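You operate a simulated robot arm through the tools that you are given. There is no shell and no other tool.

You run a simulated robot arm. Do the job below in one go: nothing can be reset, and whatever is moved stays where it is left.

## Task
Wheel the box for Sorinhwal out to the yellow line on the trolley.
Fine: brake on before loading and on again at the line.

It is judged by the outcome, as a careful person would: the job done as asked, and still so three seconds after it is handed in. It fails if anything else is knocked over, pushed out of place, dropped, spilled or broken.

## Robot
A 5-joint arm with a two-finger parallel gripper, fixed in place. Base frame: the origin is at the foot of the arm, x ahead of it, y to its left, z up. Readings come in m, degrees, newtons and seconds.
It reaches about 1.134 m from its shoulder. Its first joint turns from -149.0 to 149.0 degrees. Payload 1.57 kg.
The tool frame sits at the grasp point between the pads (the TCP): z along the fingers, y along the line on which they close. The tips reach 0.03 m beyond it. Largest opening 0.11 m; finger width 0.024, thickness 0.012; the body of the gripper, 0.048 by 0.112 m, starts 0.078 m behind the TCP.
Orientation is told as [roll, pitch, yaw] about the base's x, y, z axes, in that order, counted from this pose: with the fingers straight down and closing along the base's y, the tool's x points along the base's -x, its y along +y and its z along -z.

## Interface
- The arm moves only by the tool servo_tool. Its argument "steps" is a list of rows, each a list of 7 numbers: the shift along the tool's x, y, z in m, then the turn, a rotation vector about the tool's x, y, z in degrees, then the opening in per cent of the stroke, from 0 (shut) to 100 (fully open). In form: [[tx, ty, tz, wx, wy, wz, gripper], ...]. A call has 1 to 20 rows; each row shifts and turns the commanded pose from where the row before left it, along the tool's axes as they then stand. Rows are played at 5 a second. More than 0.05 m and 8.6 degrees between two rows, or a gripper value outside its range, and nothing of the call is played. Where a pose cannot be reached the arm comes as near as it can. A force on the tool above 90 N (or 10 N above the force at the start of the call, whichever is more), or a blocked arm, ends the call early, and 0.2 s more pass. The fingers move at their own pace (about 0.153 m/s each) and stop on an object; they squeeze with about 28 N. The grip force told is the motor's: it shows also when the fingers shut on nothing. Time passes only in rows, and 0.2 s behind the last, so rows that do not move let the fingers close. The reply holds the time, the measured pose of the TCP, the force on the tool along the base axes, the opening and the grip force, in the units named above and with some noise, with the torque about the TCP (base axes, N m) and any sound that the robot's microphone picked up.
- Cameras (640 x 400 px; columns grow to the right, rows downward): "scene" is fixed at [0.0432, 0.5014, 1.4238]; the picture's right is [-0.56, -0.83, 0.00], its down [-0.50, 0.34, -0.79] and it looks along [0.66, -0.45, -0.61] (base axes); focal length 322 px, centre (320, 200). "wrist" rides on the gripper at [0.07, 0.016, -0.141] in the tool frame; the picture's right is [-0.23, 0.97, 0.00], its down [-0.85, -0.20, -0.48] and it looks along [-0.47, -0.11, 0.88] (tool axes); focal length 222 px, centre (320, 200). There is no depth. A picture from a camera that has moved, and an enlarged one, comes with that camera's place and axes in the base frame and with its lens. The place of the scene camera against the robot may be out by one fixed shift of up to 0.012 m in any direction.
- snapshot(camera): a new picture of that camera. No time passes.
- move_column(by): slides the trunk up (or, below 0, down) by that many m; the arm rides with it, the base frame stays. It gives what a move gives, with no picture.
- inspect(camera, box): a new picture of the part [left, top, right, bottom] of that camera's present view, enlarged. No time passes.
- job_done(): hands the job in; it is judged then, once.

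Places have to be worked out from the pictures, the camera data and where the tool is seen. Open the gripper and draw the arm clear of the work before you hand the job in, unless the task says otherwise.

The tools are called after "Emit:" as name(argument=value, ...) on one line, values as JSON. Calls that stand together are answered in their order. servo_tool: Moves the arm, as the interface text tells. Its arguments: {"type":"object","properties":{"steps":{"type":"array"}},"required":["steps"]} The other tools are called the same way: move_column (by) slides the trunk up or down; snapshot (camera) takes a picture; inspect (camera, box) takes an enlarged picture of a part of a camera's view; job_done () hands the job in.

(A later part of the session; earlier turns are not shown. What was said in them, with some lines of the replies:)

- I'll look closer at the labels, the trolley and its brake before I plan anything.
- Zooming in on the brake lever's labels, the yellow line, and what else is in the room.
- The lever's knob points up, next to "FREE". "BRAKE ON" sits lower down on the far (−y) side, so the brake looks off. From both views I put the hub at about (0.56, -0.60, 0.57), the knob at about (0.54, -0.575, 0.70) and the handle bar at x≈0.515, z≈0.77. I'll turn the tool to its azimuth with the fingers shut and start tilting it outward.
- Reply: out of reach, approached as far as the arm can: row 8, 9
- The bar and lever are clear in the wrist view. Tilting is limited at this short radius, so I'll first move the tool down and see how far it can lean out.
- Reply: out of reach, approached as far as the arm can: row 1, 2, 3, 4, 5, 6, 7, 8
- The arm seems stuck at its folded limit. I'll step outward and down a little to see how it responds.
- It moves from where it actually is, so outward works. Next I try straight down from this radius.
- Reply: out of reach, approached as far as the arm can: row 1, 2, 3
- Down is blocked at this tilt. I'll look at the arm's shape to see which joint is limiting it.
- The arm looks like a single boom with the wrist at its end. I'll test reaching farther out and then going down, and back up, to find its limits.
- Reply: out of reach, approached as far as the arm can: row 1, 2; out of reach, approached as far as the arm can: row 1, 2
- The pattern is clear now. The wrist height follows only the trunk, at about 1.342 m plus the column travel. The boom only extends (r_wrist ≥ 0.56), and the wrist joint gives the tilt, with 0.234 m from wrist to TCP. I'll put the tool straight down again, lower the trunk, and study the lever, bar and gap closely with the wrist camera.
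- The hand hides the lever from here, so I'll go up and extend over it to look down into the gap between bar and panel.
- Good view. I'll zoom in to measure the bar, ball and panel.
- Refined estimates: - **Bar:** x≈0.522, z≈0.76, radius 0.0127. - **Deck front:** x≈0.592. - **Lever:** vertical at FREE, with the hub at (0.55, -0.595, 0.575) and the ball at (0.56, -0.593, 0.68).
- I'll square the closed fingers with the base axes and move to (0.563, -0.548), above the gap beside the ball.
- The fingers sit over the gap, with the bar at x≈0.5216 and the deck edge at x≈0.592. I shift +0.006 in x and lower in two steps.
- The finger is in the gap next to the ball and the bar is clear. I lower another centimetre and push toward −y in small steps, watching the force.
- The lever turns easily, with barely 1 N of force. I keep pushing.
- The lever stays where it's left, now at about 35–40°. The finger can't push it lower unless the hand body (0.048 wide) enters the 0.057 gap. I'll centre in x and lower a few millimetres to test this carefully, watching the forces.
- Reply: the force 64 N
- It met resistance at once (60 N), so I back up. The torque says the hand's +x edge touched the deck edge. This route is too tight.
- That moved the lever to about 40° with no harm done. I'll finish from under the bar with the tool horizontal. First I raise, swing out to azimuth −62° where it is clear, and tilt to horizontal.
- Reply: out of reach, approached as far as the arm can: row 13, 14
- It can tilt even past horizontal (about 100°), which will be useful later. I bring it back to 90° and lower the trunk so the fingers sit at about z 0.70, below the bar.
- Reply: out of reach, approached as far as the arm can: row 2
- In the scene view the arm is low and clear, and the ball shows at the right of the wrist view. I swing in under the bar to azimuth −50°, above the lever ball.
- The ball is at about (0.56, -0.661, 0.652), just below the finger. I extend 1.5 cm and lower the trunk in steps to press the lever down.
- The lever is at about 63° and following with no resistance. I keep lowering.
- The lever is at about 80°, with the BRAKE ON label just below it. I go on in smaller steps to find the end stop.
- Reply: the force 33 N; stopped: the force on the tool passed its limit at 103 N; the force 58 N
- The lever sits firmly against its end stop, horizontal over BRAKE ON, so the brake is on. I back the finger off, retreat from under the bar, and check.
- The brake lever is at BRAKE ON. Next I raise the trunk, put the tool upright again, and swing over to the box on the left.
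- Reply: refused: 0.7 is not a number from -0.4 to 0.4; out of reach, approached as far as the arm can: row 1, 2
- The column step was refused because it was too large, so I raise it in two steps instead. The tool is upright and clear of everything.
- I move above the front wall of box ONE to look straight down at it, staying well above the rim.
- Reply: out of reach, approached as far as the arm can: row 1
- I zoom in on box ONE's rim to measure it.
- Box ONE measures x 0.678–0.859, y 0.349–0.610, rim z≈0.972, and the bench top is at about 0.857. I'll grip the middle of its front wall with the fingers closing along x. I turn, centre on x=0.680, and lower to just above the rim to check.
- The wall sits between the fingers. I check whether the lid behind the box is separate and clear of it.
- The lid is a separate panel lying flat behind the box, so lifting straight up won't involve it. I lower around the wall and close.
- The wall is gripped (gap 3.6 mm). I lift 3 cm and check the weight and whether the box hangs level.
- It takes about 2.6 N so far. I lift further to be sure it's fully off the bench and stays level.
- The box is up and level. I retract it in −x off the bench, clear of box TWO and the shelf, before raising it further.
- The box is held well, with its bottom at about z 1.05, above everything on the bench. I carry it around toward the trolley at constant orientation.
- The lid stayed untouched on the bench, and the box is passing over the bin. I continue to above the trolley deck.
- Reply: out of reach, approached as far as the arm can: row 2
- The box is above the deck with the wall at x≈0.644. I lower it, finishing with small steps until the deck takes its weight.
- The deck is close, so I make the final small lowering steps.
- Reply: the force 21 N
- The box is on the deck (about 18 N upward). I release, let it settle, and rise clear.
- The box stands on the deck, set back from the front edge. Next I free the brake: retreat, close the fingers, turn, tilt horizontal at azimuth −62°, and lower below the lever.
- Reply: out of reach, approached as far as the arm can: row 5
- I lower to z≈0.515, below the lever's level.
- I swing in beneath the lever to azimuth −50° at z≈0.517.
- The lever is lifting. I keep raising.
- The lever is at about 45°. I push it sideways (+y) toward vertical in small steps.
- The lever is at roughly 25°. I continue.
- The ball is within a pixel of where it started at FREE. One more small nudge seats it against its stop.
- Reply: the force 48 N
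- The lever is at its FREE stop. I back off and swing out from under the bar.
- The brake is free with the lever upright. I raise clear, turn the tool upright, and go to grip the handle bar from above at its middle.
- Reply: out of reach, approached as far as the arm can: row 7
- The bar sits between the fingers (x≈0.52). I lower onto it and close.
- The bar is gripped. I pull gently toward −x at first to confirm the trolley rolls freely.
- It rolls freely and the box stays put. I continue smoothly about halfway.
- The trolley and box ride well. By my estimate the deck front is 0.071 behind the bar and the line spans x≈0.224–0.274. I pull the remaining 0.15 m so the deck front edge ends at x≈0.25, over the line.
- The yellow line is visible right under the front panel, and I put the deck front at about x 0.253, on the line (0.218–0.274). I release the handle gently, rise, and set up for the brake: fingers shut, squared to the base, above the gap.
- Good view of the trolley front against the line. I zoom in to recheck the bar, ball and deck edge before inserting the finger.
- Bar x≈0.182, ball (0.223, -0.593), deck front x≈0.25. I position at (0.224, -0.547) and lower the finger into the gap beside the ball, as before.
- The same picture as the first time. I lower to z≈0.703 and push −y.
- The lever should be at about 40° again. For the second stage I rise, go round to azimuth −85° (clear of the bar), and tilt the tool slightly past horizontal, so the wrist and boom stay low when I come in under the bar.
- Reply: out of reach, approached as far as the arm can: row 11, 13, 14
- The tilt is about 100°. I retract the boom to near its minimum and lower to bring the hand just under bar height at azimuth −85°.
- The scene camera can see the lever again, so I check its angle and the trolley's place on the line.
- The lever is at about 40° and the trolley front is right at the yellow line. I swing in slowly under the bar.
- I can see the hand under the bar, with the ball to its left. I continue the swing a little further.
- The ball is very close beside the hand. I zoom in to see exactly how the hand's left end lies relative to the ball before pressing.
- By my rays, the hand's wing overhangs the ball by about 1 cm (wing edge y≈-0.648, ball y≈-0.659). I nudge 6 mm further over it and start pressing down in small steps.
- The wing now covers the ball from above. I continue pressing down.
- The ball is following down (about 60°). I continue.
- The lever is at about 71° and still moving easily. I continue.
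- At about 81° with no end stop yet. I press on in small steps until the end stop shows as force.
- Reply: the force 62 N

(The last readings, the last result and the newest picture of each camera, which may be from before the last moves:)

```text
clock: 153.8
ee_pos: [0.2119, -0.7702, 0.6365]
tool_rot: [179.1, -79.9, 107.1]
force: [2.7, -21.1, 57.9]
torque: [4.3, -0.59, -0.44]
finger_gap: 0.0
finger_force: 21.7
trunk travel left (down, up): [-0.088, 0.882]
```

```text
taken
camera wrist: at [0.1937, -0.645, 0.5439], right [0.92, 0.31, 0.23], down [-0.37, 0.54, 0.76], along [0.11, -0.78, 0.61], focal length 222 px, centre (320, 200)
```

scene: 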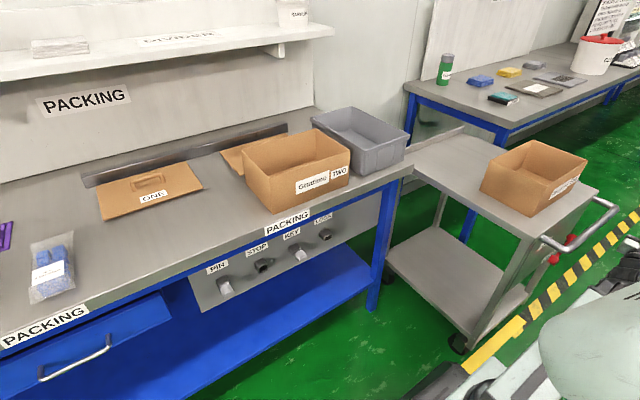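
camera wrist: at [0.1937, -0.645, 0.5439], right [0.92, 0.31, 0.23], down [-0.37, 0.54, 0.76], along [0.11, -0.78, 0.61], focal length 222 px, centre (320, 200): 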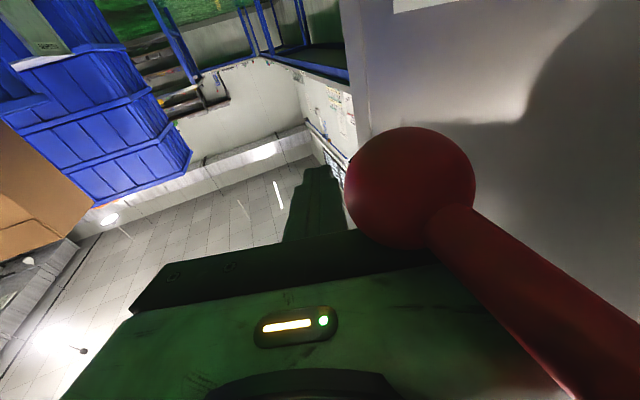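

The end stop is reached (58 N), so the lever is fully at BRAKE ON. I lift off slightly, swing back out from under the bar, and verify.

Emit:
move_column(by=0.02)

Emit:
servo_tool(steps=[[0, -0.0175, 0, 1.23, 0, -0.21, 0], [0, -0.0349, 0, 2.46, 0, -0.43, 0], [0, -0.0349, 0, 2.46, 0, -0.43, 0], [0, -0.0349, 0, 2.46, 0, -0.43, 0], [0, -0.0349, 0, 2.46, 0, -0.43, 0]])

Emit:
snapshot(camera="scene")

Emit:
inspect(camera="scene", box=[528, 190, 624, 280])

Emit:
inspect(camera="scene", box=[440, 240, 600, 390])

```text
clock: 154.5
ee_pos: [0.2141, -0.7723, 0.6529]
tool_rot: [-179.8, -80.3, 105.6]
force: [-1.5, -0.8, -1.1]
torque: [-0.02, 0.01, 0.01]
finger_gap: 0.0001
finger_force: 21.1
trunk travel left (down, up): [-0.108, 0.862]
```

```text
clock: 155.7
ee_pos: [0.0594, -0.8031, 0.6533]
tool_rot: [-179.8, -80.4, 94.6]
force: [-0.2, -0.5, -0.1]
torque: [0.0, -0.04, 0.03]
finger_gap: 0.0
finger_force: 21.3
trunk travel left (down, up): [-0.108, 0.862]
```

```text
taken
```

scene: 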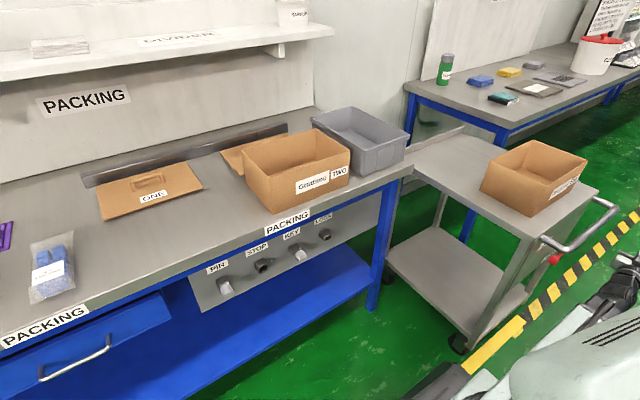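

```text
4.44 times, centred on (576, 235) of scene
camera zoom: at [0.0432, 0.5014, 1.4238], right [-0.56, -0.83, 0.0], down [-0.5, 0.34, -0.79], along [0.66, -0.45, -0.61], focal length 1430 px, centre (-818, 44)
```

zoom: 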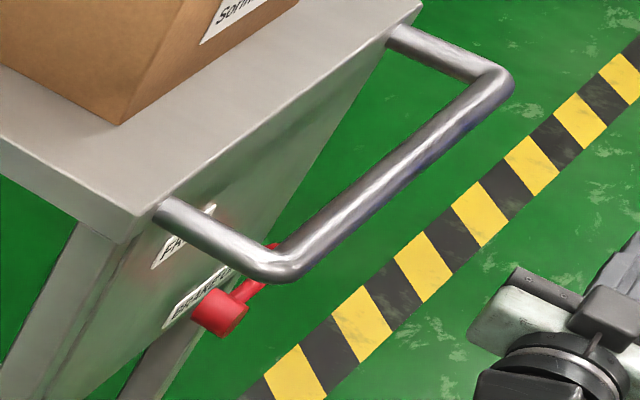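

```text
2.67 times, centred on (520, 315) of scene
camera zoom: at [0.0432, 0.5014, 1.4238], right [-0.56, -0.83, 0.0], down [-0.5, 0.34, -0.79], along [0.66, -0.45, -0.61], focal length 858 px, centre (-213, -107)
```

zoom: 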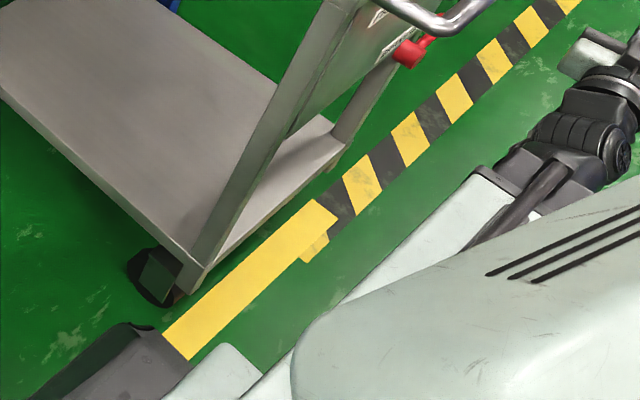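

The lever is horizontal at BRAKE ON, the trolley front stands at the yellow line, and the box is on the deck. I withdraw the arm: raise, bring the tool upright, and open the gripper.

Emit:
move_column(by=0.4)

Emit:
servo_tool(steps=[[0.0285, 0, -0.0017, 0, 7, 0, 0], [0.0285, 0, -0.0017, 0, 7, 0, 0], [0.0285, 0, -0.0017, 0, 7, 0, 0], [0.0285, 0, -0.0017, 0, 7, 0, 0], [0.0285, 0, -0.0017, 0, 7, 0, 0], [0.0285, 0, -0.0017, 0, 7, 0, 0], [0.0285, 0, -0.0017, 0, 7, 0, 0], [0.0285, 0, -0.0017, 0, 7, 0, 0], [0.0285, 0, -0.0017, 0, 7, 0, 0], [0.0285, 0, -0.0017, 0, 7, 0, 0], [0.0285, 0, -0.0017, 0, 7, 0, 0], [0.0285, 0, -0.0017, 0, 7, 0, 0], [0.0285, 0, -0.0017, 0, 7, 0, 40], [0.0285, 0, -0.0017, 0, 7, 0, 80], [0, 0, 0, 0, 0, 0, 80]])

Emit:
move_column(by=0.3)

Emit:
snapshot(camera="scene")

Emit:
snapshot(camera="wrist")

```text
clock: 159.5
ee_pos: [0.0591, -0.8042, 1.0531]
tool_rot: [-179.9, -80.4, 94.7]
force: [-0.9, 0.6, -0.1]
torque: [0.0, 0.01, 0.04]
finger_gap: 0.0
finger_force: 21.6
trunk travel left (down, up): [-0.508, 0.462]
```

```text
clock: 162.7
ee_pos: [0.0402, -0.5795, 0.7755]
tool_rot: [0.0, -1.5, -85.2]
force: [0.0, -0.8, -0.2]
torque: [-0.02, -0.02, 0.0]
finger_gap: 0.0881
finger_force: 0.2
out of reach, approached as far as the arm can: row 9
trunk travel left (down, up): [-0.508, 0.462]
```

```text
clock: 165.7
ee_pos: [0.0395, -0.5792, 1.0748]
tool_rot: [0.1, -1.7, -85.3]
force: [0.4, 0.8, -0.6]
torque: [0.03, -0.01, 0.0]
finger_gap: 0.088
finger_force: 0.1
trunk travel left (down, up): [-0.808, 0.162]
```

```text
taken
```

scene: 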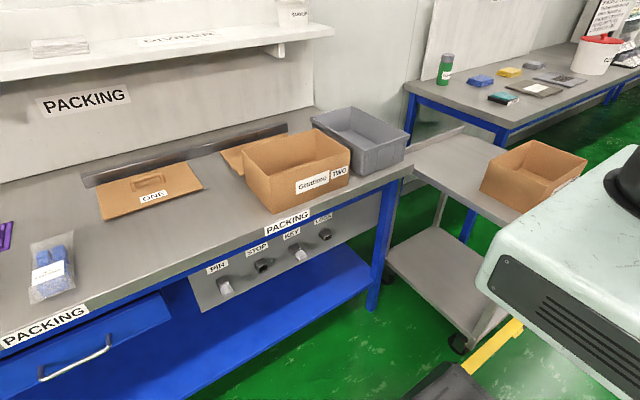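

```text
taken
camera wrist: at [0.0494, -0.5057, 1.2146], right [0.99, -0.15, 0.01], down [-0.13, -0.85, 0.5], along [-0.07, -0.5, -0.86], focal length 222 px, centre (320, 200)
```

wrist: 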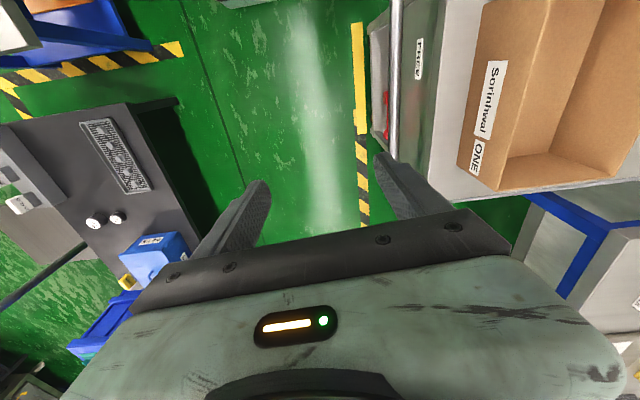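

One last zoom on the lever and line from above before handing in.

Emit:
inspect(camera="wrist", box=[330, 0, 490, 200])

```text
2.00 times, centred on (410, 100) of wrist
camera zoom: at [0.0494, -0.5057, 1.2146], right [0.99, -0.15, 0.01], down [-0.13, -0.85, 0.5], along [-0.07, -0.5, -0.86], focal length 444 px, centre (140, 400)
```

zoom: 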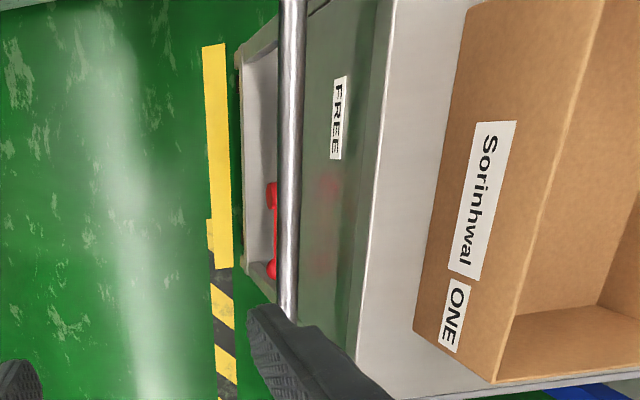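

The work is finished:
- **Box:** Sorinhwal (ONE) is on the trolley deck.
- **Trolley:** its front is at the yellow line.
- **Brake:** the lever lies flat at BRAKE ON, up against its end stop.
- **Surroundings:** everything else looks undisturbed in the pictures.
- **Arm:** drawn clear with the gripper open.

I hand the job in.

Emit:
job_done()

```text
The job is handed in.
```

I moved the Sorinhwal box (ONE) onto the trolley and wheeled it out to the yellow line. The job is handed in.

- **Brake:** I put it on before loading, freed it for the move, and put it on again at the line. Both times I pressed the lever until it met its end stop at BRAKE ON.
- **Position at the line:** By my camera estimates the front edge of the deck is over the line, at about x 0.25 m. The line runs from roughly 0.22 to 0.27 m. The front legs are right at its far edge, and the wheels are a few centimetres behind that.
- **Contact on the way:** While I first moved the lever, the gripper briefly pressed on the trolley's deck edge at about 60 N. The empty trolley shifted by a few millimetres at most.
- **Surroundings:** Box TWO, the grey bin, both lids and the other items on the bench looked undisturbed in the last pictures.

The arm is clear of the trolley and the gripper is open.
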